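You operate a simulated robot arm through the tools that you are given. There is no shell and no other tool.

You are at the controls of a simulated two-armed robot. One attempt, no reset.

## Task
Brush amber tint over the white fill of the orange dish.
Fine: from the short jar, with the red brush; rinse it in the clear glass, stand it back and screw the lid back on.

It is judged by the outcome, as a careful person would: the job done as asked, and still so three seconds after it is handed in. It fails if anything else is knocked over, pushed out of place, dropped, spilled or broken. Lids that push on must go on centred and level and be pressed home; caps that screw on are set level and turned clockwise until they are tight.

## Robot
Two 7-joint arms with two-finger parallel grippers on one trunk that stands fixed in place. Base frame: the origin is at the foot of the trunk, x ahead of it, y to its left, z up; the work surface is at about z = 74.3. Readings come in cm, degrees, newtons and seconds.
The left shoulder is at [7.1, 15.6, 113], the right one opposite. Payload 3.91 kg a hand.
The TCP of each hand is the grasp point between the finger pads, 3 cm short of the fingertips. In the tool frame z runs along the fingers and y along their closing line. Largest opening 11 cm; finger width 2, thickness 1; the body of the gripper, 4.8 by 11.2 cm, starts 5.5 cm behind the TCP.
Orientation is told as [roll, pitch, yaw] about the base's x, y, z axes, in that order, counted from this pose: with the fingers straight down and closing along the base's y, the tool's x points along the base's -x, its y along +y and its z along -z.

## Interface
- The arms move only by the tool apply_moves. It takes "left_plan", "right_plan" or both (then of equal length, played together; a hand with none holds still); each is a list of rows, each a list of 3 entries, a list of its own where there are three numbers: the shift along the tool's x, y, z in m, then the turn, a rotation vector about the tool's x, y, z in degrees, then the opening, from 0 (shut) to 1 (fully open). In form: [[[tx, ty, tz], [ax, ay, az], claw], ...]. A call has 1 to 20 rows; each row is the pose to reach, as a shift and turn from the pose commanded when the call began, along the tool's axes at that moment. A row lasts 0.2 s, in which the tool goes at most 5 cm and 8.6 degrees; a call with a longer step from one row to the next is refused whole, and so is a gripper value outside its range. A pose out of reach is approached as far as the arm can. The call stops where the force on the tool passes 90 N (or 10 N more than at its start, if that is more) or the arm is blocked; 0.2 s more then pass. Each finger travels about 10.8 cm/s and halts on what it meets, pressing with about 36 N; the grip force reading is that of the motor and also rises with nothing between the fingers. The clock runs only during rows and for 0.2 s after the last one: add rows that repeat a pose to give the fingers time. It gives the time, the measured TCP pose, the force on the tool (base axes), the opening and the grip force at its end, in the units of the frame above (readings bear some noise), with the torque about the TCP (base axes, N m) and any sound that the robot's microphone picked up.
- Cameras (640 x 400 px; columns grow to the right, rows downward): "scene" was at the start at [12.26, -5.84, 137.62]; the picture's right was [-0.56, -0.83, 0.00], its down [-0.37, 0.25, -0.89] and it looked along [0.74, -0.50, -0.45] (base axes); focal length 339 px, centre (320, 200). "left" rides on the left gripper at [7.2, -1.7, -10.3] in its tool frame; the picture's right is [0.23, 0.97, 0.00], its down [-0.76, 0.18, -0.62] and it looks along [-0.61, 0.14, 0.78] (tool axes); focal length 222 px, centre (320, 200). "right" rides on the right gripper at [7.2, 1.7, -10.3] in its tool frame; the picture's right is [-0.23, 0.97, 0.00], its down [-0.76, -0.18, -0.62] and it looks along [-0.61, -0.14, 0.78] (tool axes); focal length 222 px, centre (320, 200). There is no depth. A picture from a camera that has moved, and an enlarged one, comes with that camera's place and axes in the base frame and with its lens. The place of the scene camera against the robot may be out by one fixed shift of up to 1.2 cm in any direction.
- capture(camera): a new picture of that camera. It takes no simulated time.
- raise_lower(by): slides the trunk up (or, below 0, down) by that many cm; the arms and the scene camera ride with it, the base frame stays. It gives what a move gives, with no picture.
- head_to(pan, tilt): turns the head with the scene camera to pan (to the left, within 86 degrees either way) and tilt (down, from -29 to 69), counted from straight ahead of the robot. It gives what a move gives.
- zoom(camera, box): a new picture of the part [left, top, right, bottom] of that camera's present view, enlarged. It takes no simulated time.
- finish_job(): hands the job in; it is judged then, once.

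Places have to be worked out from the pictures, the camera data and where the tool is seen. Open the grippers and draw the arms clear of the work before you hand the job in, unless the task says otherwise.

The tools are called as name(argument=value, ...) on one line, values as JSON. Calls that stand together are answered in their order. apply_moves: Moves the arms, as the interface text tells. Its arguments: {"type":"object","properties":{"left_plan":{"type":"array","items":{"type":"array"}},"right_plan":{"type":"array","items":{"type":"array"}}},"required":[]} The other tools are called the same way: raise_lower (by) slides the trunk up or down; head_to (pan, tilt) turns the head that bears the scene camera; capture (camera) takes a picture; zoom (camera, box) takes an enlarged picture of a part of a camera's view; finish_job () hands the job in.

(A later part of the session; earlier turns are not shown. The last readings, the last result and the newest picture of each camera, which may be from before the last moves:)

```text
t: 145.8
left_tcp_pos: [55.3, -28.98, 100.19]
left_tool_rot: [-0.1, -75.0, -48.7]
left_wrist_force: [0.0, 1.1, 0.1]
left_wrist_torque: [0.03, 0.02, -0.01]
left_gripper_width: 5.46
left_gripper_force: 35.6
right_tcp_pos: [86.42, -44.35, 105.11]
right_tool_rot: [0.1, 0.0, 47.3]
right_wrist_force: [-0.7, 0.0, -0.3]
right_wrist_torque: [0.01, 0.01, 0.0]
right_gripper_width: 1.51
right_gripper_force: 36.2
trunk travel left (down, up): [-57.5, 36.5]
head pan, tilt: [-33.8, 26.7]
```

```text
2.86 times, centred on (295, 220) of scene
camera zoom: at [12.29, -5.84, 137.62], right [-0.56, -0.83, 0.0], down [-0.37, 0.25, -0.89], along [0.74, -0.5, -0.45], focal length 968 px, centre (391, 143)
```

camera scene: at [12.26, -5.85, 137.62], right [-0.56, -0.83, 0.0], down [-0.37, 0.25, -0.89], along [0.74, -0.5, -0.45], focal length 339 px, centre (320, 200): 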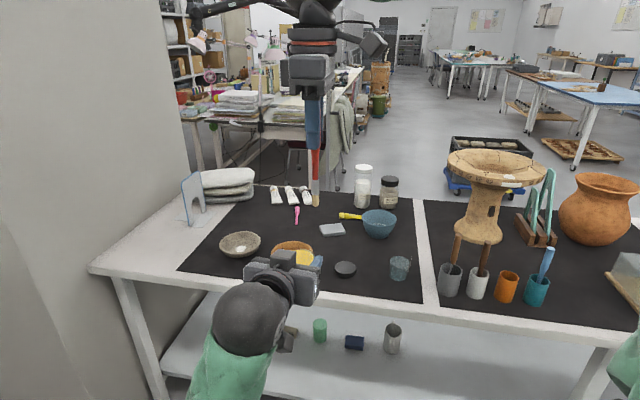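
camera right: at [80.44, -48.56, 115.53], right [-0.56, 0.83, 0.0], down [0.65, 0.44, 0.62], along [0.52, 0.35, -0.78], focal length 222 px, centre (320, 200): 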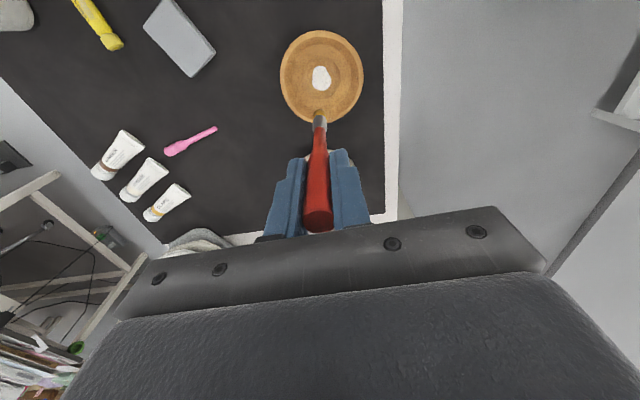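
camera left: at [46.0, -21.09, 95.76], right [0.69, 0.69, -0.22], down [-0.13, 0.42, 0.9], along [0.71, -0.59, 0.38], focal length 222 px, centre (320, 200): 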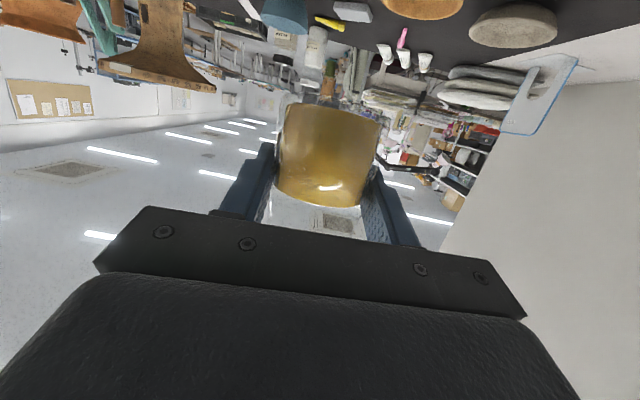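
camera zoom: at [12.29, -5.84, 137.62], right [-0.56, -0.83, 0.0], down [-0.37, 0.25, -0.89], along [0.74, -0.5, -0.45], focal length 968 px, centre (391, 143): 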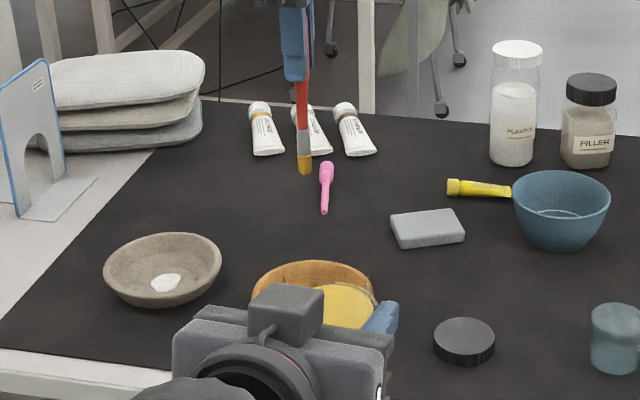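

Good view of the dish from the right camera. Zooming to locate the fill exactly.

zoom(camera="right", box=[270, 20, 380, 140])

zoom(camera="right", box=[300, 60, 345, 130])

```text
3.33 times, centred on (325, 80) of right
camera zoom: at [80.44, -48.56, 115.53], right [-0.56, 0.83, 0.0], down [0.65, 0.44, 0.62], along [0.52, 0.35, -0.78], focal length 740 px, centre (303, 600)
```

zoom: 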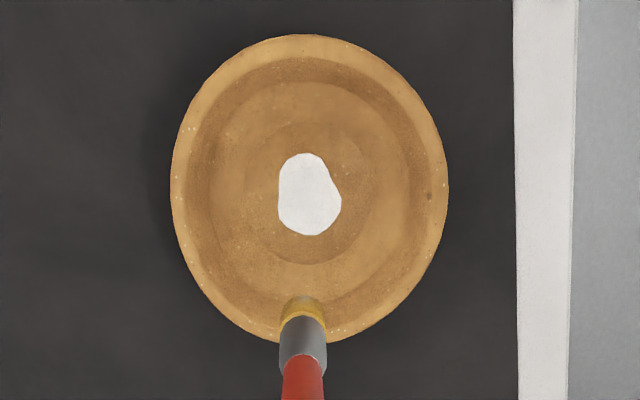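

```text
5.71 times, centred on (322, 95) of right
camera zoom: at [80.44, -48.56, 115.53], right [-0.56, 0.83, 0.0], down [0.65, 0.44, 0.62], along [0.52, 0.35, -0.78], focal length 1269 px, centre (306, 800)
```

zoom: 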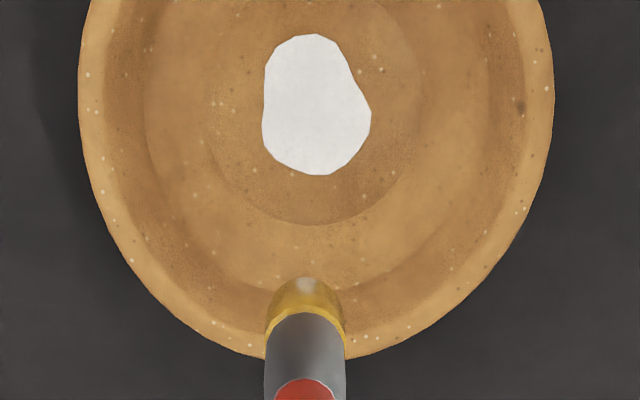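

The fill is a blob about 3.1 × 3.5 cm centred at (86.08, -44.48), z≈75.5, and lies 4-5 mm off the point below the brush. I'll centre over it and lower until the tip is about 1.3 cm above it.

apply_moves(right_plan=[[[0.002, 0.0017, 0.02], [0, 0, 0], 0], [[0.0038, 0.0034, 0.05], [0, 0, 0], 0], [[0.0038, 0.0034, 0.08], [0, 0, 0], 0], [[0.0038, 0.0034, 0.11], [0, 0, 0], 0], [[0.0038, 0.0034, 0.135], [0, 0, 0], 0], [[0.0038, 0.0034, 0.15], [0, 0, 0], 0], [[0.0038, 0.0034, 0.15], [0, 0, 0], 0]])

zoom(camera="right", box=[270, 60, 380, 150])

zoom(camera="scene", box=[250, 210, 340, 280])

```text
t: 147.4
left_tcp_pos: [55.22, -28.89, 100.16]
left_tool_rot: [-0.2, -75.0, -48.7]
left_wrist_force: [-0.4, 0.0, -0.3]
left_wrist_torque: [0.01, 0.03, 0.0]
left_gripper_width: 5.43
left_gripper_force: 36.2
right_tcp_pos: [85.95, -44.46, 90.17]
right_tool_rot: [0.2, 0.0, 47.2]
right_wrist_force: [0.4, -0.5, 0.3]
right_wrist_torque: [0.01, 0.03, -0.01]
right_gripper_width: 1.49
right_gripper_force: 35.8
trunk travel left (down, up): [-57.5, 36.5]
head pan, tilt: [-33.8, 26.7]
```

```text
4.44 times, centred on (325, 105) of right
camera zoom: at [79.96, -48.68, 100.54], right [-0.56, 0.83, 0.0], down [0.65, 0.44, 0.62], along [0.52, 0.35, -0.78], focal length 987 px, centre (298, 622)
```

zoom: 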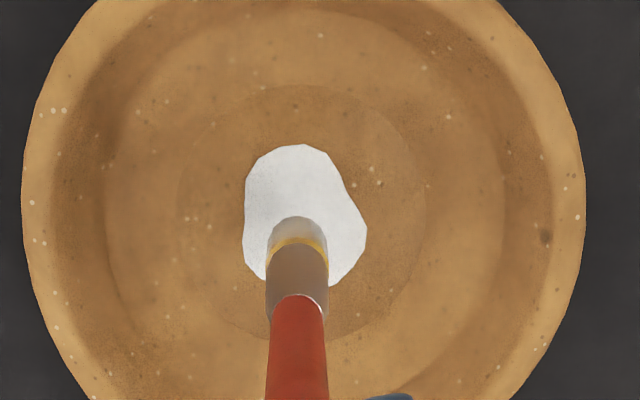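

```text
5.71 times, centred on (295, 245) of scene
camera zoom: at [12.26, -5.83, 137.62], right [-0.56, -0.83, 0.0], down [-0.37, 0.25, -0.89], along [0.74, -0.5, -0.45], focal length 1937 px, centre (463, -57)
```

zoom: 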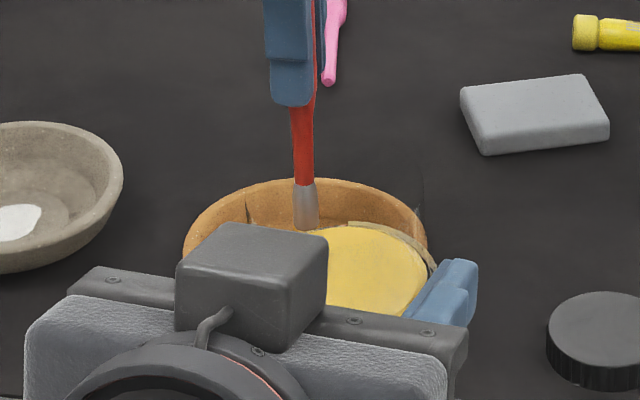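

Aligned to within 2 mm of the fill centre. Lowering toward contact in small steps while reading the force.

apply_moves(right_plan=[[[0, 0, 0.004], [0, 0, 0], 0], [[0, 0, 0.008], [0, 0, 0], 0], [[0, 0, 0.012], [0, 0, 0], 0], [[0, 0, 0.012], [0, 0, 0], 0]])

zoom(camera="right", box=[270, 60, 380, 150])

```text
t: 148.4
left_tcp_pos: [55.29, -28.85, 100.14]
left_tool_rot: [-0.1, -75.0, -48.7]
left_wrist_force: [0.1, 0.3, -0.7]
left_wrist_torque: [0.01, -0.01, 0.0]
left_gripper_width: 5.45
left_gripper_force: 35.5
right_tcp_pos: [85.94, -44.42, 88.85]
right_tool_rot: [0.2, 0.0, 47.1]
right_wrist_force: [0.5, 0.0, 0.0]
right_wrist_torque: [-0.01, 0.03, -0.01]
right_gripper_width: 1.54
right_gripper_force: 36.4
trunk travel left (down, up): [-57.5, 36.5]
head pan, tilt: [-33.8, 26.7]
```

```text
4.44 times, centred on (325, 105) of right
camera zoom: at [79.93, -48.65, 99.29], right [-0.56, 0.83, 0.0], down [0.65, 0.44, 0.62], along [0.52, 0.35, -0.78], focal length 987 px, centre (298, 622)
```

zoom: 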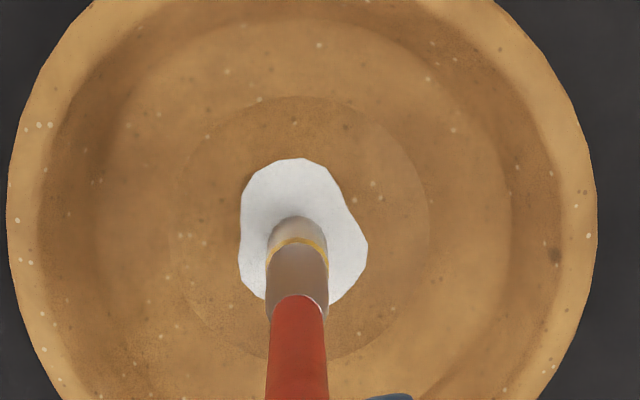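

No contact yet. Lowering another 4 mm.

apply_moves(right_plan=[[[0, 0, 0.002], [0, 0, 0], 0], [[0, 0, 0.004], [0, 0, 0], 0], [[0, 0, 0.004], [0, 0, 0], 0]])

zoom(camera="right", box=[270, 60, 380, 150])

```text
t: 149.2
left_tcp_pos: [55.29, -28.9, 100.1]
left_tool_rot: [0.0, -74.9, -48.6]
left_wrist_force: [-0.2, -0.1, 0.1]
left_wrist_torque: [-0.02, -0.03, -0.01]
left_gripper_width: 5.45
left_gripper_force: 36.4
right_tcp_pos: [85.9, -44.43, 88.58]
right_tool_rot: [0.1, 0.1, 47.1]
right_wrist_force: [0.5, -0.2, -1.4]
right_wrist_torque: [-0.02, 0.02, 0.0]
right_gripper_width: 1.51
right_gripper_force: 35.5
trunk travel left (down, up): [-57.5, 36.5]
head pan, tilt: [-33.8, 26.7]
```

```text
4.44 times, centred on (325, 105) of right
camera zoom: at [79.9, -48.63, 98.91], right [-0.56, 0.83, 0.0], down [0.65, 0.44, 0.62], along [0.52, 0.35, -0.78], focal length 987 px, centre (298, 622)
```

zoom: 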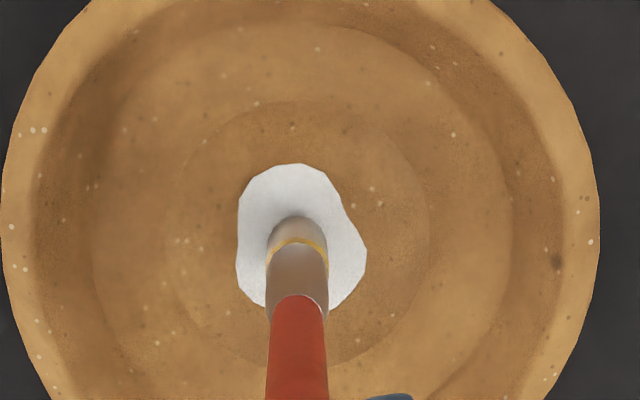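

Still no contact. Another 3 mm down.

apply_moves(right_plan=[[[0, 0, 0.0015], [0, 0, 0], 0], [[0, 0, 0.003], [0, 0, 0], 0], [[0, 0, 0.003], [0, 0, 0], 0]])

zoom(camera="right", box=[270, 60, 380, 150])

```text
t: 150.0
left_tcp_pos: [55.24, -28.93, 100.32]
left_tool_rot: [0.0, -75.2, -48.8]
left_wrist_force: [-0.4, 0.3, -0.4]
left_wrist_torque: [0.06, 0.04, -0.02]
left_gripper_width: 5.42
left_gripper_force: 35.8
right_tcp_pos: [85.87, -44.33, 88.39]
right_tool_rot: [0.0, -0.1, 47.2]
right_wrist_force: [0.0, 0.2, 9.0]
right_wrist_torque: [0.0, -0.04, 0.02]
right_gripper_width: 1.52
right_gripper_force: 36.0
trunk travel left (down, up): [-57.5, 36.5]
head pan, tilt: [-33.8, 26.7]
```

```text
4.44 times, centred on (325, 105) of right
camera zoom: at [79.85, -48.61, 98.77], right [-0.56, 0.83, 0.0], down [0.65, 0.44, 0.62], along [0.52, 0.35, -0.78], focal length 987 px, centre (298, 622)
```

zoom: 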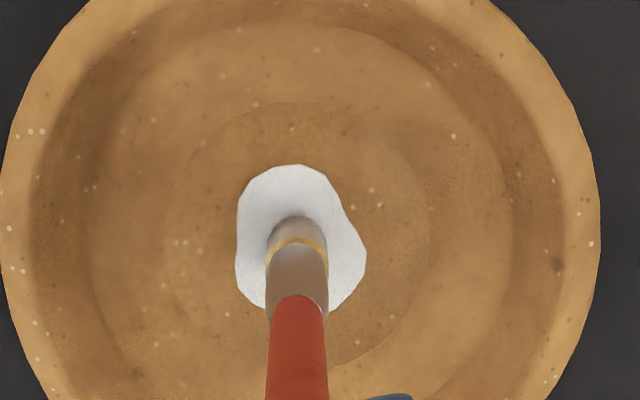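

Contact at about 9 N; I'll ease up 1 mm for a light touch and make a first stroke through the middle of the fill to see how it takes the tint.

apply_moves(right_plan=[[[0, 0, -0.0008], [0, 0, 0], 0], [[-0.0047, 0.0001, -0.0008], [0, 0, 0], 0], [[-0.0086, -0.0008, -0.0008], [0, 0, 0], 0], [[-0.0115, -0.0015, -0.0008], [0, 0, 0], 0], [[-0.0076, -0.0005, -0.0008], [0, 0, 0], 0], [[-0.0027, 0.0006, -0.0008], [0, 0, 0], 0], [[0.0022, 0.0017, -0.0008], [0, 0, 0], 0], [[0.007, 0.0029, -0.0008], [0, 0, 0], 0], [[0.0109, 0.0038, -0.0008], [0, 0, 0], 0], [[0.0139, 0.0045, -0.0008], [0, 0, 0], 0]])

zoom(camera="right", box=[270, 60, 380, 150])

```text
t: 152.2
left_tcp_pos: [55.17, -28.86, 100.29]
left_tool_rot: [0.0, -75.0, -48.7]
left_wrist_force: [0.0, -1.2, 0.6]
left_wrist_torque: [0.02, 0.06, 0.01]
left_gripper_width: 5.45
left_gripper_force: 36.0
right_tcp_pos: [84.53, -45.18, 88.4]
right_tool_rot: [0.1, 0.0, 47.1]
right_wrist_force: [6.1, 2.2, 6.9]
right_wrist_torque: [0.32, -0.78, 0.0]
right_gripper_width: 1.55
right_gripper_force: 36.1
trunk travel left (down, up): [-57.5, 36.5]
head pan, tilt: [-33.8, 26.7]
```

```text
4.44 times, centred on (325, 105) of right
camera zoom: at [78.51, -49.31, 98.74], right [-0.56, 0.83, 0.0], down [0.65, 0.44, 0.62], along [0.52, 0.35, -0.78], focal length 987 px, centre (298, 622)
```

zoom: 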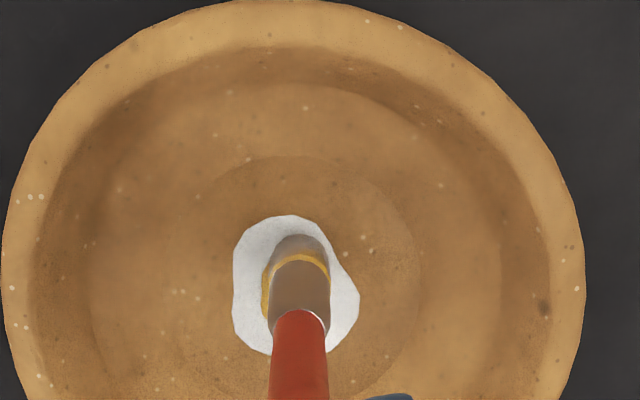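

The dish was dragged about 4 mm by the stroke's friction, so the touch must be lighter. I'll lift the brush and look at what the stroke left.

apply_moves(right_plan=[[[0.0139, 0.0045, -0.003], [0, 0, 0], 0], [[0.0139, 0.0045, -0.01], [0, 0, 0], 0], [[0.03, 0.0045, -0.04], [0, 0, 0], 0], [[0.05, 0.0045, -0.07], [0, 0, 0], 0], [[0.05, 0.0045, -0.07], [0, 0, 0], 0]])

capture(camera="right")

zoom(camera="right", box=[260, 30, 380, 150])

```text
t: 153.4
left_tcp_pos: [55.28, -28.86, 100.15]
left_tool_rot: [-0.3, -75.0, -48.7]
left_wrist_force: [0.1, 0.4, -0.4]
left_wrist_torque: [0.01, 0.01, 0.02]
left_gripper_width: 5.43
left_gripper_force: 36.1
right_tcp_pos: [80.84, -48.6, 95.42]
right_tool_rot: [0.1, 0.0, 47.2]
right_wrist_force: [0.4, -0.4, -0.3]
right_wrist_torque: [-0.02, 0.03, 0.05]
right_gripper_width: 1.54
right_gripper_force: 35.6
trunk travel left (down, up): [-57.5, 36.5]
head pan, tilt: [-33.8, 26.7]
```

```text
taken
camera right: at [74.85, -52.83, 105.78], right [-0.56, 0.83, 0.0], down [0.65, 0.44, 0.62], along [0.51, 0.35, -0.78], focal length 222 px, centre (320, 200)
```

right: 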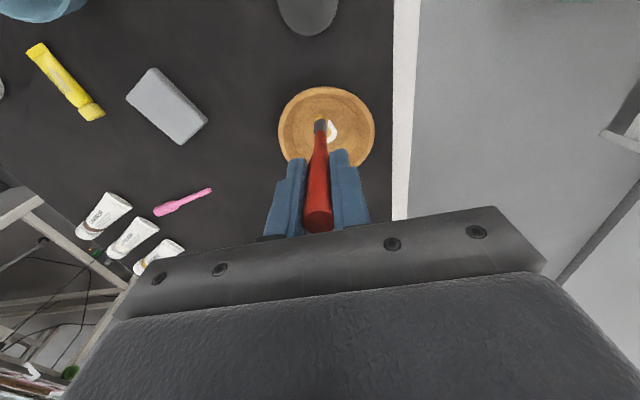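

```text
3.33 times, centred on (320, 90) of right
camera zoom: at [74.85, -52.83, 105.78], right [-0.56, 0.83, 0.0], down [0.65, 0.44, 0.62], along [0.51, 0.35, -0.78], focal length 740 px, centre (320, 567)
```

zoom: 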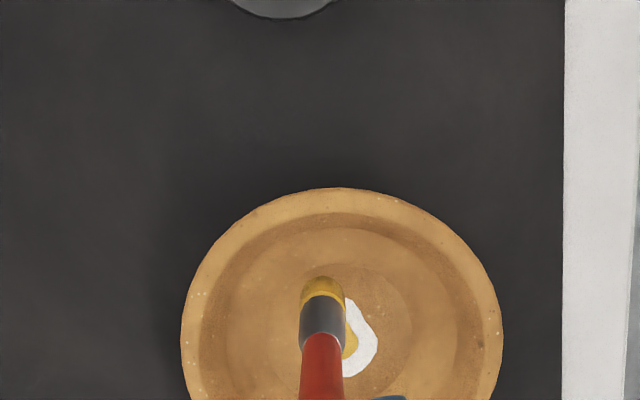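

A yellow strip shows in the fill, so painting works. I'll shift the hand aside a little to see the whole fill.

apply_moves(right_plan=[[[0.01, -0.015, -0.01], [0, 0, 0], 0], [[0.02, -0.035, -0.02], [0, 0, 0], 0], [[0.03, -0.05, -0.03], [0, 0, 0], 0], [[0.03, -0.05, -0.03], [0, 0, 0], 0]])

capture(camera="right")

```text
t: 154.4
left_tcp_pos: [55.31, -28.89, 100.18]
left_tool_rot: [-0.1, -75.0, -48.6]
left_wrist_force: [-0.9, 0.5, -0.4]
left_wrist_torque: [-0.02, 0.0, 0.01]
left_gripper_width: 5.47
left_gripper_force: 35.8
right_tcp_pos: [82.47, -53.9, 98.38]
right_tool_rot: [0.1, 0.1, 47.1]
right_wrist_force: [0.4, -0.4, -1.0]
right_wrist_torque: [0.0, 0.02, 0.02]
right_gripper_width: 1.53
right_gripper_force: 36.6
trunk travel left (down, up): [-57.5, 36.5]
head pan, tilt: [-33.8, 26.7]
```

```text
taken
camera right: at [76.46, -58.16, 108.72], right [-0.56, 0.83, 0.0], down [0.65, 0.44, 0.62], along [0.51, 0.35, -0.78], focal length 222 px, centre (320, 200)
```

right: 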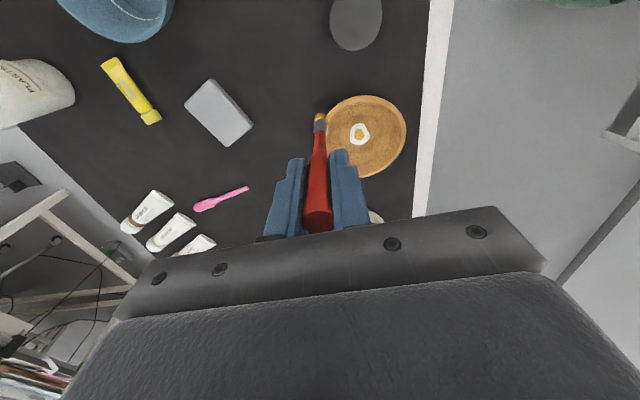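

zoom(camera="right", box=[300, 80, 420, 190])

zoom(camera="right", box=[338, 110, 382, 155])

```text
3.64 times, centred on (360, 135) of right
camera zoom: at [76.46, -58.16, 108.72], right [-0.56, 0.83, 0.0], down [0.65, 0.44, 0.62], along [0.51, 0.35, -0.78], focal length 808 px, centre (174, 436)
```

zoom: 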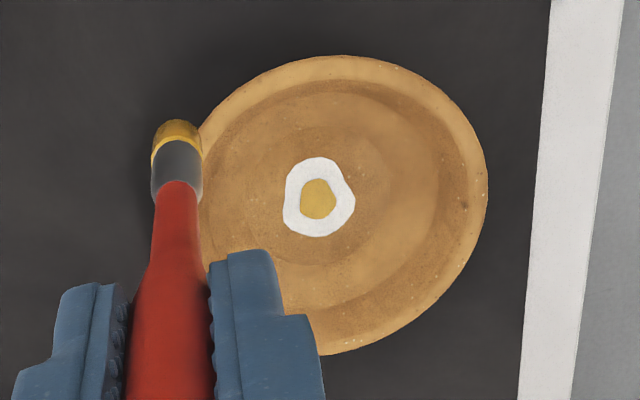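

```text
8.89 times, centred on (360, 132) of right
camera zoom: at [76.46, -58.16, 108.72], right [-0.56, 0.83, 0.0], down [0.65, 0.44, 0.62], along [0.51, 0.35, -0.78], focal length 1974 px, centre (-36, 800)
```

zoom: 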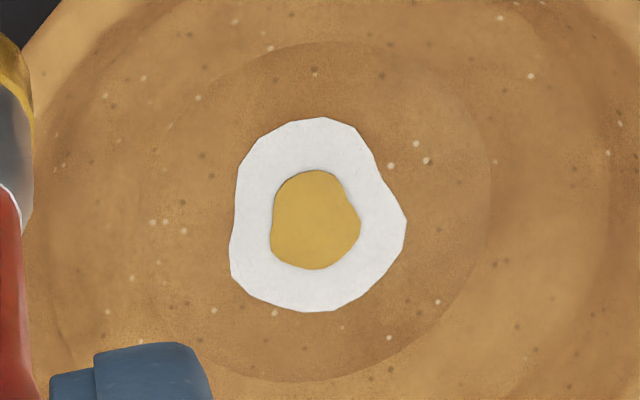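

The tint shows as a growing amber patch in the fill, about half its width so far. But my position estimate suggests the dish shifted; I'll check it against the scene view.

zoom(camera="scene", box=[240, 210, 336, 270])

capture(camera="scene")

```text
6.67 times, centred on (288, 240) of scene
camera zoom: at [12.29, -5.83, 137.62], right [-0.56, -0.83, 0.0], down [-0.37, 0.25, -0.89], along [0.74, -0.5, -0.45], focal length 2260 px, centre (533, -67)
```

zoom: 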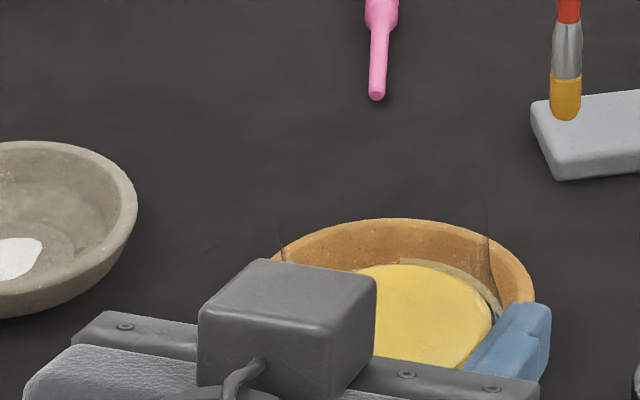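

```text
taken
camera scene: at [12.29, -5.83, 137.62], right [-0.56, -0.83, 0.0], down [-0.37, 0.25, -0.89], along [0.74, -0.5, -0.45], focal length 339 px, centre (320, 200)
```

scene: 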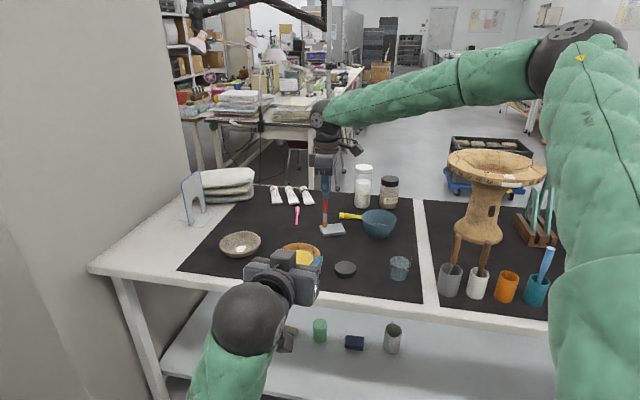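

The dish has indeed been dragged about 2 cm toward the mat centre by friction. I'll finish painting with a much lighter touch, and move the dish back afterwards. Returning above the fill (now near (84.3, -45.5)).

apply_moves(right_plan=[[[-0.02, 0.013, 0], [0, 0, 0], 0], [[-0.045, 0.03, 0], [0, 0, 0], 0], [[-0.0703, 0.0465, 0], [0, 0, 0], 0], [[-0.0703, 0.0465, 0.03], [0, 0, 0], 0], [[-0.0703, 0.0465, 0.055], [0, 0, 0], 0], [[-0.0703, 0.0465, 0.075], [0, 0, 0], 0], [[-0.0703, 0.0465, 0.08], [0, 0, 0], 0], [[-0.0703, 0.0465, 0.08], [0, 0, 0], 0]])

zoom(camera="right", box=[270, 60, 380, 150])

```text
t: 156.2
left_tcp_pos: [55.31, -29.01, 100.14]
left_tool_rot: [0.0, -75.0, -48.7]
left_wrist_force: [-0.4, -0.2, 0.3]
left_wrist_torque: [-0.01, 0.01, 0.02]
left_gripper_width: 5.44
left_gripper_force: 35.6
right_tcp_pos: [84.01, -45.56, 90.33]
right_tool_rot: [0.2, 0.1, 47.1]
right_wrist_force: [-0.5, 0.5, -0.4]
right_wrist_torque: [0.02, -0.03, 0.04]
right_gripper_width: 1.51
right_gripper_force: 36.0
trunk travel left (down, up): [-57.5, 36.5]
head pan, tilt: [-33.8, 26.7]
```

```text
4.44 times, centred on (325, 105) of right
camera zoom: at [77.95, -49.89, 100.73], right [-0.56, 0.83, 0.0], down [0.65, 0.44, 0.62], along [0.52, 0.35, -0.78], focal length 987 px, centre (298, 622)
```

zoom: 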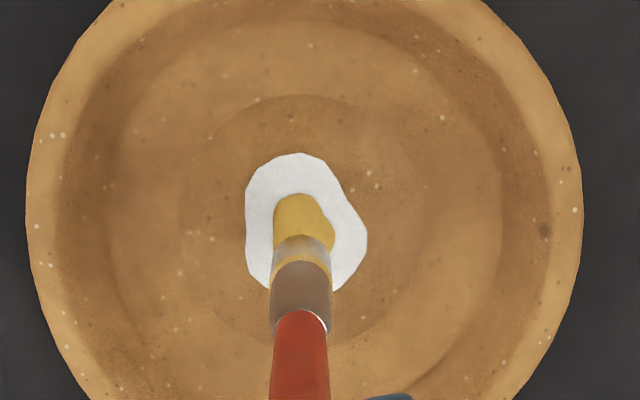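

The tip is nearly over the fill centre and the amber patch is visible. Lowering to first contact, in fine steps.

apply_moves(right_plan=[[[0, 0, 0.006], [0, 0, 0], 0], [[0, 0, 0.012], [0, 0, 0], 0], [[0, 0, 0.016], [0, 0, 0], 0], [[0, 0, 0.0175], [0, 0, 0], 0], [[0, 0, 0.0175], [0, 0, 0], 0]])

```text
t: 157.4
left_tcp_pos: [55.28, -28.99, 100.23]
left_tool_rot: [-0.1, -74.9, -48.6]
left_wrist_force: [-0.7, 0.7, 0.7]
left_wrist_torque: [0.04, 0.03, -0.03]
left_gripper_width: 5.41
left_gripper_force: 36.0
right_tcp_pos: [83.92, -45.71, 88.56]
right_tool_rot: [0.0, 0.2, 47.2]
right_wrist_force: [-0.5, -1.3, 0.1]
right_wrist_torque: [-0.01, 0.0, 0.02]
right_gripper_width: 1.5
right_gripper_force: 36.1
trunk travel left (down, up): [-57.5, 36.5]
head pan, tilt: [-33.8, 26.7]
```

apply_moves(right_plan=[[[0, 0, 0.0007], [0, 0, 0], 0], [[0, 0, 0.0007], [0, 0, 0], 0]])

```text
t: 158.0
left_tcp_pos: [55.34, -28.78, 100.16]
left_tool_rot: [-0.1, -75.1, -48.7]
left_wrist_force: [-0.6, 0.1, 0.0]
left_wrist_torque: [0.01, 0.01, 0.01]
left_gripper_width: 5.44
left_gripper_force: 36.6
right_tcp_pos: [83.86, -45.64, 88.62]
right_tool_rot: [0.1, 0.1, 47.1]
right_wrist_force: [0.8, -0.3, 0.0]
right_wrist_torque: [0.01, 0.01, 0.0]
right_gripper_width: 1.51
right_gripper_force: 35.9
trunk travel left (down, up): [-57.5, 36.5]
head pan, tilt: [-33.8, 26.7]
```

No contact force yet at this height. One more millimetre down.

apply_moves(right_plan=[[[0, 0, 0.001], [0, 0, 0], 0], [[0, 0, 0.001], [0, 0, 0], 0]])

```text
t: 158.6
left_tcp_pos: [55.1, -28.93, 100.2]
left_tool_rot: [-0.2, -75.0, -48.7]
left_wrist_force: [-0.1, -0.1, -0.4]
left_wrist_torque: [0.02, 0.05, 0.01]
left_gripper_width: 5.42
left_gripper_force: 35.6
right_tcp_pos: [83.89, -45.61, 88.38]
right_tool_rot: [0.1, 0.1, 47.1]
right_wrist_force: [-0.3, -0.2, -0.9]
right_wrist_torque: [0.02, -0.01, 0.01]
right_gripper_width: 1.51
right_gripper_force: 36.2
trunk travel left (down, up): [-57.5, 36.5]
head pan, tilt: [-33.8, 26.7]
```

Still free. I'll check the picture and lower one more millimetre.

apply_moves(right_plan=[[[0, 0, 0.001], [0, 0, 0], 0], [[0, 0, 0.001], [0, 0, 0], 0]])

zoom(camera="right", box=[270, 60, 380, 150])

```text
t: 159.2
left_tcp_pos: [55.22, -28.94, 100.17]
left_tool_rot: [-0.1, -74.9, -48.7]
left_wrist_force: [-0.5, 0.0, -0.5]
left_wrist_torque: [0.04, 0.01, -0.03]
left_gripper_width: 5.44
left_gripper_force: 36.9
right_tcp_pos: [83.88, -45.79, 88.34]
right_tool_rot: [0.1, 0.1, 47.0]
right_wrist_force: [0.9, 0.4, 2.7]
right_wrist_torque: [-0.06, 0.0, -0.02]
right_gripper_width: 1.49
right_gripper_force: 35.4
trunk travel left (down, up): [-57.5, 36.5]
head pan, tilt: [-33.8, 26.7]
```

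```text
4.44 times, centred on (325, 105) of right
camera zoom: at [77.84, -49.94, 98.74], right [-0.56, 0.83, 0.0], down [0.65, 0.44, 0.62], along [0.52, 0.35, -0.78], focal length 987 px, centre (298, 622)
```

zoom: 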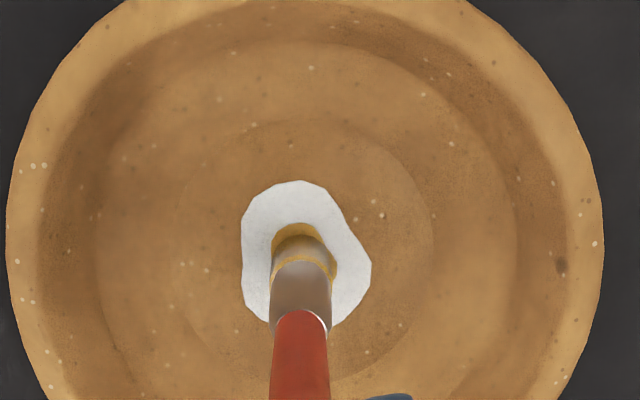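

Light contact at 2.7 N. I'll stroke gently over one half of the fill in short alternating lines at slightly less pressure, lift, then check coverage and the dish position.

apply_moves(right_plan=[[[-0.0048, 0.0002, -0.0004], [0, 0, 0], 0], [[-0.0097, -0.0009, -0.0004], [0, 0, 0], 0], [[-0.011, -0.0038, -0.0004], [0, 0, 0], 0], [[-0.0066, -0.0053, -0.0004], [0, 0, 0], 0], [[-0.0017, -0.0042, -0.0004], [0, 0, 0], 0], [[0.0032, -0.0031, -0.0004], [0, 0, 0], 0], [[0.0081, -0.0019, -0.0004], [0, 0, 0], 0], [[0.0129, -0.0008, -0.0004], [0, 0, 0], 0], [[0.0127, -0.0044, -0.0004], [0, 0, 0], 0], [[0.0082, -0.007, -0.0004], [0, 0, 0], 0], [[0.0034, -0.0082, -0.0004], [0, 0, 0], 0], [[-0.0015, -0.0093, -0.0004], [0, 0, 0], 0], [[-0.0055, -0.0097, -0.0004], [0, 0, 0], 0], [[-0.0055, -0.0097, -0.004], [0, 0, 0], 0], [[-0.0055, -0.0097, -0.012], [0, 0, 0], 0]])

zoom(camera="right", box=[270, 60, 380, 150])

```text
t: 162.4
left_tcp_pos: [55.11, -29.02, 100.22]
left_tool_rot: [0.0, -74.9, -48.7]
left_wrist_force: [0.4, 0.3, 1.2]
left_wrist_torque: [-0.02, -0.03, 0.03]
left_gripper_width: 5.46
left_gripper_force: 35.9
right_tcp_pos: [84.94, -46.04, 89.51]
right_tool_rot: [0.2, 0.2, 47.0]
right_wrist_force: [0.4, 0.7, -0.7]
right_wrist_torque: [-0.03, 0.0, -0.05]
right_gripper_width: 1.53
right_gripper_force: 36.0
trunk travel left (down, up): [-57.5, 36.5]
head pan, tilt: [-33.8, 26.7]
```

```text
4.44 times, centred on (325, 105) of right
camera zoom: at [78.97, -50.18, 99.85], right [-0.56, 0.83, 0.0], down [0.65, 0.44, 0.62], along [0.51, 0.35, -0.78], focal length 987 px, centre (298, 622)
```

zoom: 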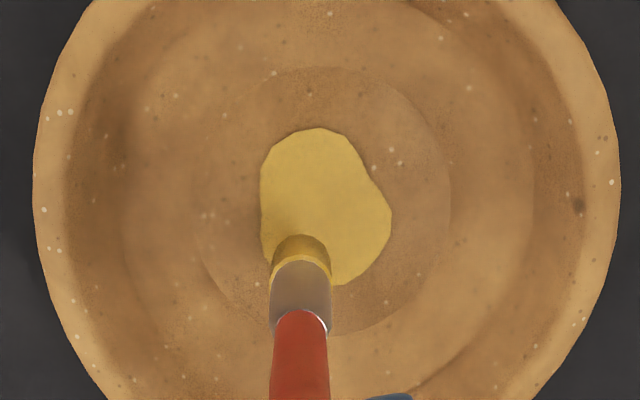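

The fill is now entirely amber with no white showing, and the dish barely moved this time. For thoroughness I'll give the other half one light pass as well, then lift.

apply_moves(right_plan=[[[-0.0034, 0.0108, 0], [0, 0, 0], 0], [[-0.0034, 0.0108, 0.006], [0, 0, 0], 0], [[-0.0034, 0.0108, 0.0115], [0, 0, 0], 0], [[0.0015, 0.012, 0.0115], [0, 0, 0], 0], [[0.0064, 0.0131, 0.0115], [0, 0, 0], 0], [[0.0112, 0.0142, 0.0115], [0, 0, 0], 0], [[0.0151, 0.0152, 0.0115], [0, 0, 0], 0], [[0.0103, 0.0181, 0.0115], [0, 0, 0], 0], [[0.0052, 0.018, 0.0115], [0, 0, 0], 0], [[0.0004, 0.0168, 0.0115], [0, 0, 0], 0], [[-0.0034, 0.0154, 0.0115], [0, 0, 0], 0], [[-0.0034, 0.0154, 0.007], [0, 0, 0], 0], [[-0.0034, 0.0154, -0.005], [0, 0, 0], 0], [[-0.0034, 0.0154, -0.03], [0, 0, 0], 0], [[-0.0034, 0.0154, -0.06], [0, 0, 0], 0], [[-0.0034, 0.0154, -0.06], [0, 0, 0], 0]])

zoom(camera="right", box=[260, 30, 390, 150])

```text
t: 165.8
left_tcp_pos: [55.18, -29.02, 100.18]
left_tool_rot: [-0.1, -75.0, -48.7]
left_wrist_force: [-0.3, 0.0, 0.1]
left_wrist_torque: [0.03, 0.02, -0.03]
left_gripper_width: 5.43
left_gripper_force: 35.9
right_tcp_pos: [84.21, -44.8, 95.52]
right_tool_rot: [0.2, 0.1, 47.2]
right_wrist_force: [-0.2, 0.5, -0.3]
right_wrist_torque: [-0.01, 0.0, 0.01]
right_gripper_width: 1.51
right_gripper_force: 36.2
trunk travel left (down, up): [-57.5, 36.5]
head pan, tilt: [-33.8, 26.7]
```

```text
3.33 times, centred on (325, 90) of right
camera zoom: at [78.16, -49.02, 105.89], right [-0.56, 0.83, 0.0], down [0.65, 0.44, 0.62], along [0.51, 0.35, -0.78], focal length 740 px, centre (303, 567)
```

zoom: 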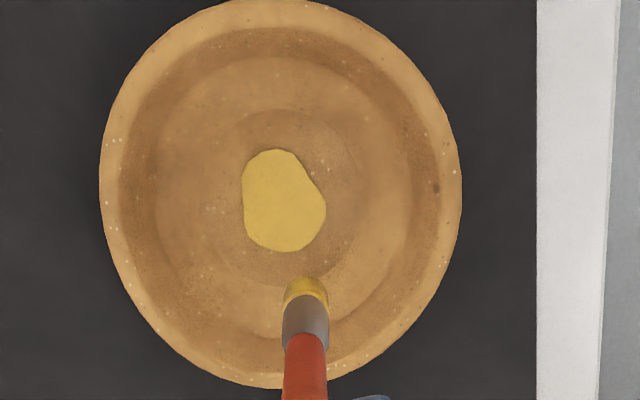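

The fill is fully and evenly amber. Next, rinse: I'll carry the brush at a safe height to above the clear glass and measure it from there.

apply_moves(right_plan=[[[0.008, 0, -0.02], [0, 0, 0], 0], [[0.025, 0, -0.045], [0, 0, 0], 0], [[0.05, 0.001, -0.07], [0, 0, 0], 0], [[0.08, 0.001, -0.088], [0, 0, 0], 0], [[0.11, 0.001, -0.095], [0, 0, 0], 0], [[0.14, 0.002, -0.095], [0, 0, 0], 0], [[0.17, 0.002, -0.095], [0, 0, 0], 0], [[0.2, 0.002, -0.095], [0, 0, 0], 0], [[0.23, 0.003, -0.095], [0, 0, 0], 0], [[0.258, 0.003, -0.095], [0, 0, 0], 0], [[0.28, 0.0035, -0.095], [0, 0, 0], 0], [[0.2928, 0.0037, -0.095], [0, 0, 0], 0], [[0.2928, 0.0037, -0.095], [0, 0, 0], 0]])

capture(camera="right")

zoom(camera="scene", box=[340, 150, 460, 300])

```text
t: 168.6
left_tcp_pos: [55.23, -28.9, 100.2]
left_tool_rot: [-0.2, -75.0, -48.6]
left_wrist_force: [0.3, 0.2, -0.2]
left_wrist_torque: [0.02, 0.01, 0.0]
left_gripper_width: 5.44
left_gripper_force: 36.2
right_tcp_pos: [63.94, -65.96, 105.16]
right_tool_rot: [0.1, 0.1, 47.1]
right_wrist_force: [0.1, 0.5, 0.4]
right_wrist_torque: [-0.01, -0.03, -0.01]
right_gripper_width: 1.5
right_gripper_force: 35.7
trunk travel left (down, up): [-57.5, 36.5]
head pan, tilt: [-33.8, 26.7]
```

```text
taken
camera right: at [57.88, -70.15, 115.43], right [-0.56, 0.83, 0.0], down [0.65, 0.44, 0.62], along [0.52, 0.35, -0.78], focal length 222 px, centre (320, 200)
```

right: 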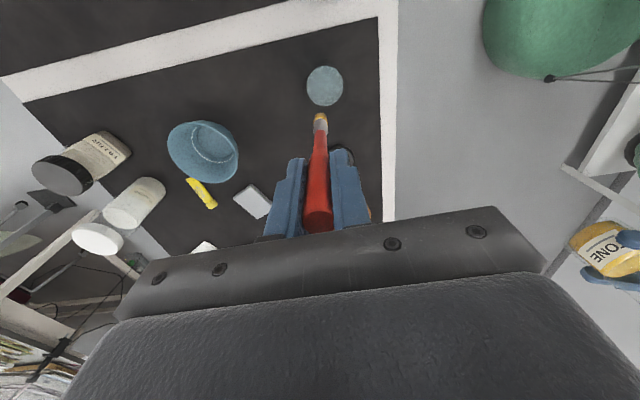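

```text
2.67 times, centred on (400, 225) of scene
camera zoom: at [12.28, -5.84, 137.62], right [-0.56, -0.83, 0.0], down [-0.37, 0.25, -0.89], along [0.74, -0.5, -0.45], focal length 904 px, centre (107, 133)
```

zoom: 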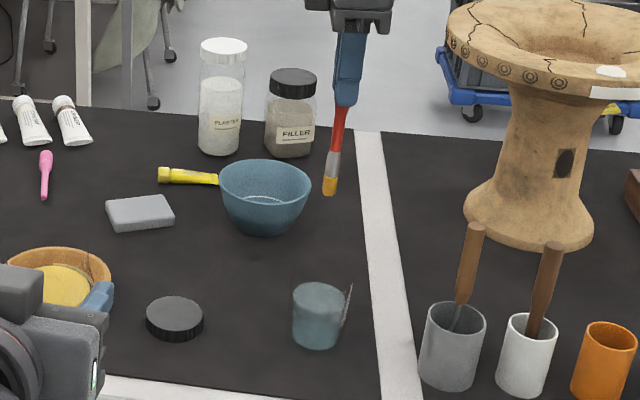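

zoom(camera="right", box=[280, 50, 370, 140])

zoom(camera="scene", box=[380, 235, 430, 290])

```text
4.44 times, centred on (325, 95) of right
camera zoom: at [57.88, -70.15, 115.43], right [-0.56, 0.83, 0.0], down [0.65, 0.44, 0.62], along [0.52, 0.35, -0.78], focal length 987 px, centre (298, 667)
```

zoom: 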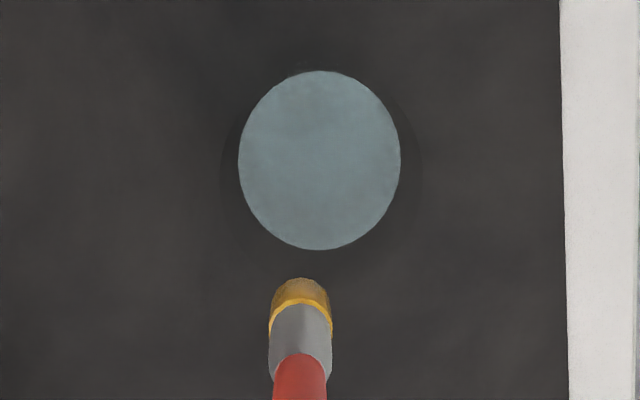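

```text
7.27 times, centred on (405, 262) of scene
camera zoom: at [12.28, -5.84, 137.62], right [-0.56, -0.83, 0.0], down [-0.37, 0.25, -0.89], along [0.74, -0.5, -0.45], focal length 2465 px, centre (-298, -254)
```

zoom: 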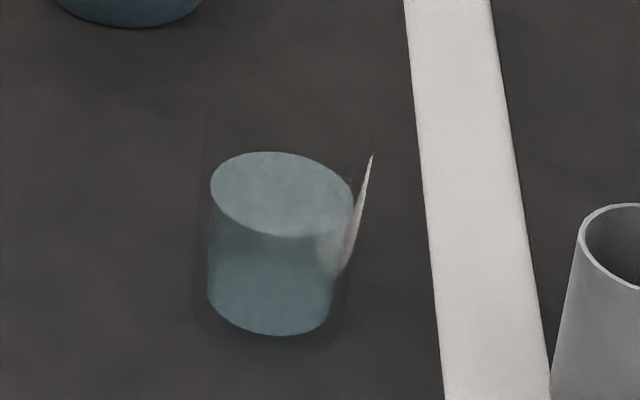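

The water surface is at z≈78.5 centred near (63.6, -65.45), and the faint rim is at about z 81. I'll centre the tip (7.6 mm correction) and lower part way to verify before entering.

apply_moves(right_plan=[[[0.001, 0.004, 0.01], [0, 0, 0], 0], [[0.002, 0.0076, 0.035], [0, 0, 0], 0], [[0.002, 0.0076, 0.06], [0, 0, 0], 0], [[0.002, 0.0076, 0.08], [0, 0, 0], 0], [[0.002, 0.0076, 0.08], [0, 0, 0], 0]])

zoom(camera="right", box=[280, 60, 370, 150])

zoom(camera="scene", box=[370, 200, 440, 290])

```text
t: 169.8
left_tcp_pos: [55.17, -28.84, 100.18]
left_tool_rot: [-0.1, -74.9, -48.8]
left_wrist_force: [0.5, 0.6, 0.3]
left_wrist_torque: [0.02, 0.02, -0.01]
left_gripper_width: 5.44
left_gripper_force: 35.4
right_tcp_pos: [63.03, -65.41, 97.13]
right_tool_rot: [0.1, 0.0, 47.1]
right_wrist_force: [-0.2, -0.8, 0.0]
right_wrist_torque: [0.01, -0.01, 0.02]
right_gripper_width: 1.52
right_gripper_force: 36.0
trunk travel left (down, up): [-57.5, 36.5]
head pan, tilt: [-33.8, 26.7]
```

```text
4.44 times, centred on (325, 105) of right
camera zoom: at [57.06, -69.73, 107.4], right [-0.56, 0.83, 0.0], down [0.65, 0.44, 0.62], along [0.52, 0.35, -0.78], focal length 987 px, centre (298, 622)
```

zoom: 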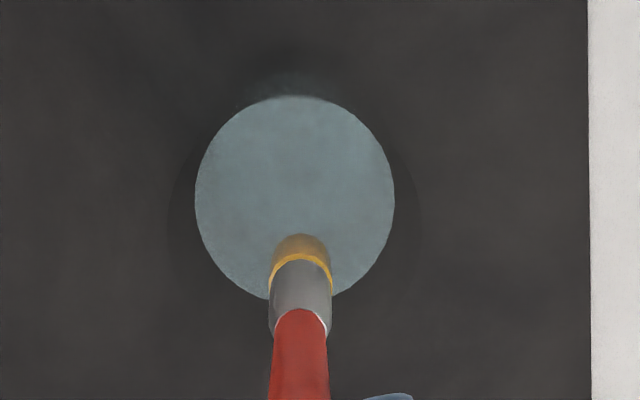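

```text
4.44 times, centred on (405, 245) of scene
camera zoom: at [12.25, -5.83, 137.63], right [-0.56, -0.83, 0.0], down [-0.37, 0.25, -0.89], along [0.74, -0.5, -0.45], focal length 1506 px, centre (-58, 0)
```

zoom: 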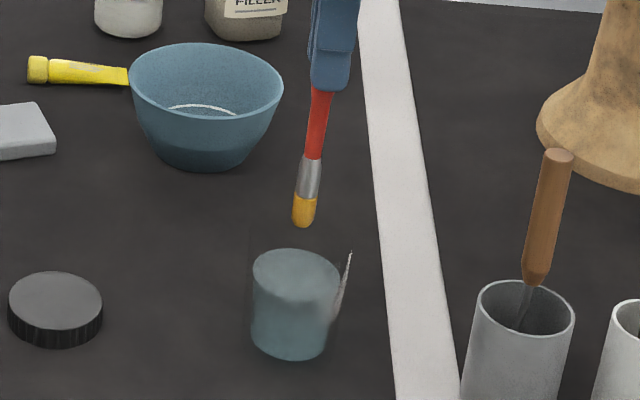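

The tip will land within 2 mm of the water's centre. Lowering into the water to tip z≈76.3 and swirling to rinse.

apply_moves(right_plan=[[[0, 0, 0.02], [0, 0, 0], 0], [[0, 0, 0.04], [0, 0, 0], 0], [[0, 0, 0.058], [0, 0, 0], 0], [[0, 0, 0.07], [0, 0, 0], 0], [[0, 0, 0.077], [0, 0, 0], 0], [[0.005, 0, 0.077], [0, 0, 0], 0], [[0.0035, 0.0035, 0.077], [0, 0, 0], 0], [[0, 0.005, 0.077], [0, 0, 0], 0], [[-0.0035, 0.0035, 0.077], [0, 0, 0], 0], [[-0.005, 0, 0.077], [0, 0, 0], 0], [[-0.0035, -0.0035, 0.077], [0, 0, 0], 0], [[0, -0.005, 0.077], [0, 0, 0], 0], [[0.0035, -0.0035, 0.077], [0, 0, 0], 0], [[0.005, 0, 0.077], [0, 0, 0], 0], [[0.0035, 0.0035, 0.077], [0, 0, 0], 0], [[0, 0.005, 0.077], [0, 0, 0], 0], [[-0.005, 0, 0.077], [0, 0, 0], 0], [[0, -0.005, 0.077], [0, 0, 0], 0], [[0, 0, 0.077], [0, 0, 0], 0]])

zoom(camera="right", box=[280, 60, 370, 150])

zoom(camera="scene", box=[370, 200, 440, 290])

```text
t: 173.8
left_tcp_pos: [55.3, -28.87, 100.12]
left_tool_rot: [-0.1, -75.0, -48.6]
left_wrist_force: [-0.1, 0.1, -0.2]
left_wrist_torque: [0.0, 0.01, -0.01]
left_gripper_width: 5.43
left_gripper_force: 36.4
right_tcp_pos: [63.14, -65.48, 89.36]
right_tool_rot: [0.0, 0.0, 47.1]
right_wrist_force: [-0.3, 0.0, -0.1]
right_wrist_torque: [-0.03, 0.02, -0.01]
right_gripper_width: 1.5
right_gripper_force: 35.9
trunk travel left (down, up): [-57.5, 36.5]
head pan, tilt: [-33.8, 26.7]
```

```text
4.44 times, centred on (325, 105) of right
camera zoom: at [57.14, -69.7, 99.8], right [-0.56, 0.83, 0.0], down [0.65, 0.44, 0.62], along [0.52, 0.35, -0.78], focal length 987 px, centre (298, 622)
```

zoom: 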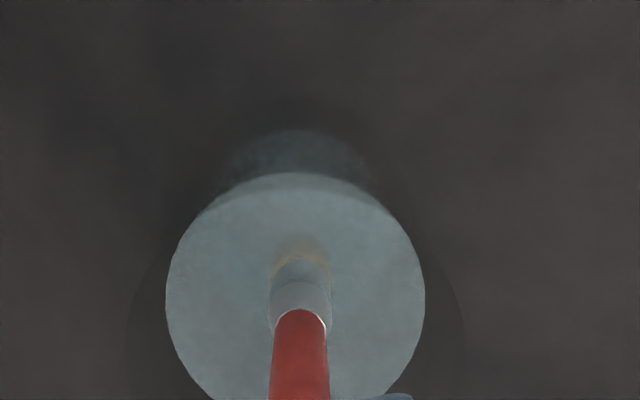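

```text
4.44 times, centred on (405, 245) of scene
camera zoom: at [12.26, -5.83, 137.62], right [-0.56, -0.83, 0.0], down [-0.37, 0.25, -0.89], along [0.74, -0.5, -0.45], focal length 1506 px, centre (-58, 0)
```

zoom: 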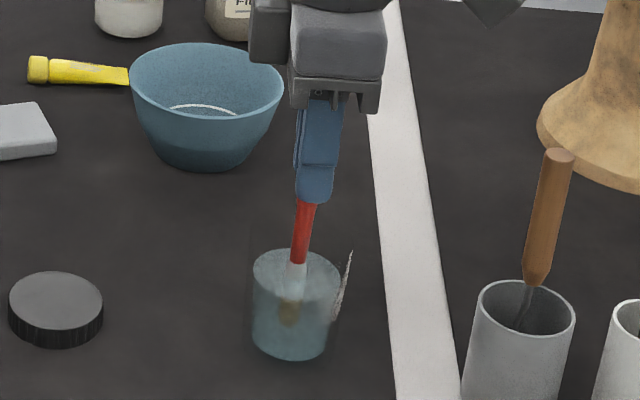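

The brush is in the water. A second round of swirling with small up-and-down motion, then lift to look at the bristles.

apply_moves(right_plan=[[[0.006, 0, 0], [0, 0, 0], 0], [[0.004, 0.004, -0.003], [0, 0, 0], 0], [[0, 0.006, 0], [0, 0, 0], 0], [[-0.004, 0.004, -0.003], [0, 0, 0], 0], [[-0.006, 0, 0], [0, 0, 0], 0], [[-0.004, -0.004, -0.003], [0, 0, 0], 0], [[0, -0.006, 0], [0, 0, 0], 0], [[0.004, -0.004, -0.003], [0, 0, 0], 0], [[0.006, 0, 0], [0, 0, 0], 0], [[0, 0.006, 0], [0, 0, 0], 0], [[-0.006, 0, 0], [0, 0, 0], 0], [[0, 0, 0], [0, 0, 0], 0], [[0, 0, -0.01], [0, 0, 0], 0], [[0, 0, -0.025], [0, 0, 0], 0], [[0, 0, -0.045], [0, 0, 0], 0], [[0, 0, -0.07], [0, 0, 0], 0], [[0, 0, -0.1], [0, 0, 0], 0], [[0, 0, -0.1], [0, 0, 0], 0], [[0, 0, -0.1], [0, 0, 0], 0]])

zoom(camera="right", box=[280, 60, 370, 150])

zoom(camera="scene", box=[370, 190, 440, 280])

```text
t: 177.8
left_tcp_pos: [55.17, -28.89, 100.18]
left_tool_rot: [-0.1, -75.0, -48.8]
left_wrist_force: [-0.5, -0.3, -0.6]
left_wrist_torque: [0.0, -0.03, -0.01]
left_gripper_width: 5.45
left_gripper_force: 36.6
right_tcp_pos: [63.29, -65.37, 99.3]
right_tool_rot: [0.1, 0.0, 47.2]
right_wrist_force: [-0.2, -0.2, -0.2]
right_wrist_torque: [-0.01, 0.03, 0.03]
right_gripper_width: 1.51
right_gripper_force: 36.3
trunk travel left (down, up): [-57.5, 36.5]
head pan, tilt: [-33.8, 26.7]
```

```text
4.44 times, centred on (325, 105) of right
camera zoom: at [57.27, -69.68, 109.73], right [-0.56, 0.83, 0.0], down [0.65, 0.44, 0.62], along [0.52, 0.35, -0.78], focal length 987 px, centre (298, 622)
```

zoom: 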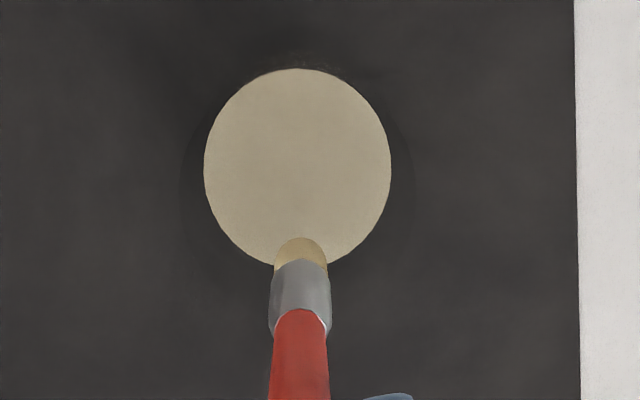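

```text
4.44 times, centred on (405, 235) of scene
camera zoom: at [12.24, -5.83, 137.63], right [-0.56, -0.83, 0.0], down [-0.37, 0.25, -0.89], along [0.74, -0.5, -0.45], focal length 1506 px, centre (-58, 44)
```

zoom: 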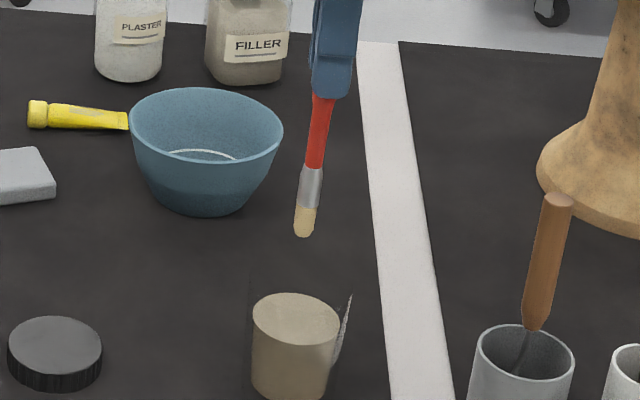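

The bristles are clean and cream again and the water is clouded: rinse done. Now I'll raise the brush to clear the other handles and carry it back above the orange cup, straightening its slight 1.6° tilt.

apply_moves(right_plan=[[[0, 0, -0.025], [0, 0.2, 0], 0], [[0, 0, -0.055], [0, 0.4, 0], 0], [[0, 0, -0.085], [0, 0.6, 0], 0], [[0.008, 0.001, -0.107], [0, 0.8, 0], 0], [[0.03, 0.0036, -0.107], [0, 1.0, 0], 0], [[0.058, 0.0069, -0.107], [0, 1.2, 0], 0], [[0.088, 0.0104, -0.107], [0, 1.4, 0], 0], [[0.118, 0.014, -0.107], [0, 1.6, 0], 0], [[0.148, 0.0175, -0.107], [0, 1.6, 0], 0], [[0.178, 0.0211, -0.107], [0, 1.6, 0], 0], [[0.208, 0.0246, -0.107], [0, 1.6, 0], 0], [[0.236, 0.028, -0.107], [0, 1.6, 0], 0], [[0.257, 0.0304, -0.107], [0, 1.6, 0], 0], [[0.2684, 0.0318, -0.107], [0, 1.6, 0], 0], [[0.2684, 0.0318, -0.107], [0, 1.6, 0], 0]])

capture(camera="right")

zoom(camera="scene", box=[460, 150, 580, 310])

```text
t: 181.0
left_tcp_pos: [55.24, -28.94, 100.2]
left_tool_rot: [0.0, -74.9, -48.9]
left_wrist_force: [-0.5, -0.5, -0.3]
left_wrist_torque: [0.04, 0.01, -0.02]
left_gripper_width: 5.44
left_gripper_force: 36.2
right_tcp_pos: [42.44, -83.02, 110.19]
right_tool_rot: [0.2, 1.6, 47.1]
right_wrist_force: [-0.3, 0.0, -0.5]
right_wrist_torque: [0.0, 0.01, -0.01]
right_gripper_width: 1.5
right_gripper_force: 36.1
trunk travel left (down, up): [-57.5, 36.5]
head pan, tilt: [-33.8, 26.7]
```

```text
taken
camera right: at [36.69, -87.05, 120.74], right [-0.56, 0.83, -0.01], down [0.66, 0.45, 0.6], along [0.5, 0.33, -0.8], focal length 222 px, centre (320, 200)
```

right: 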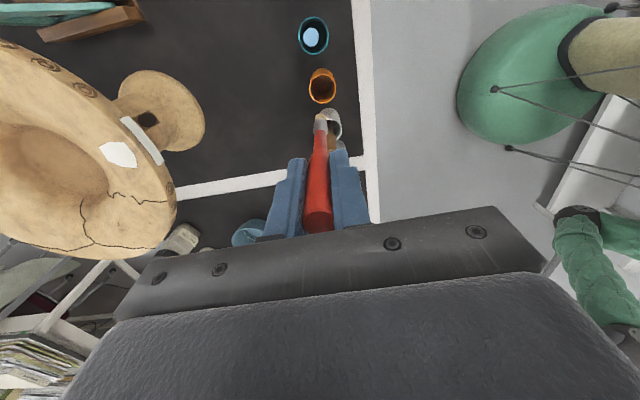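

```text
2.50 times, centred on (520, 230) of scene
camera zoom: at [12.25, -5.85, 137.62], right [-0.56, -0.83, 0.0], down [-0.37, 0.25, -0.89], along [0.74, -0.5, -0.45], focal length 847 px, centre (-180, 125)
```

zoom: 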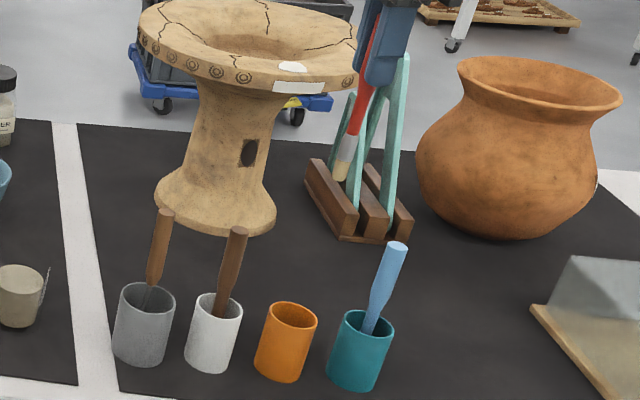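

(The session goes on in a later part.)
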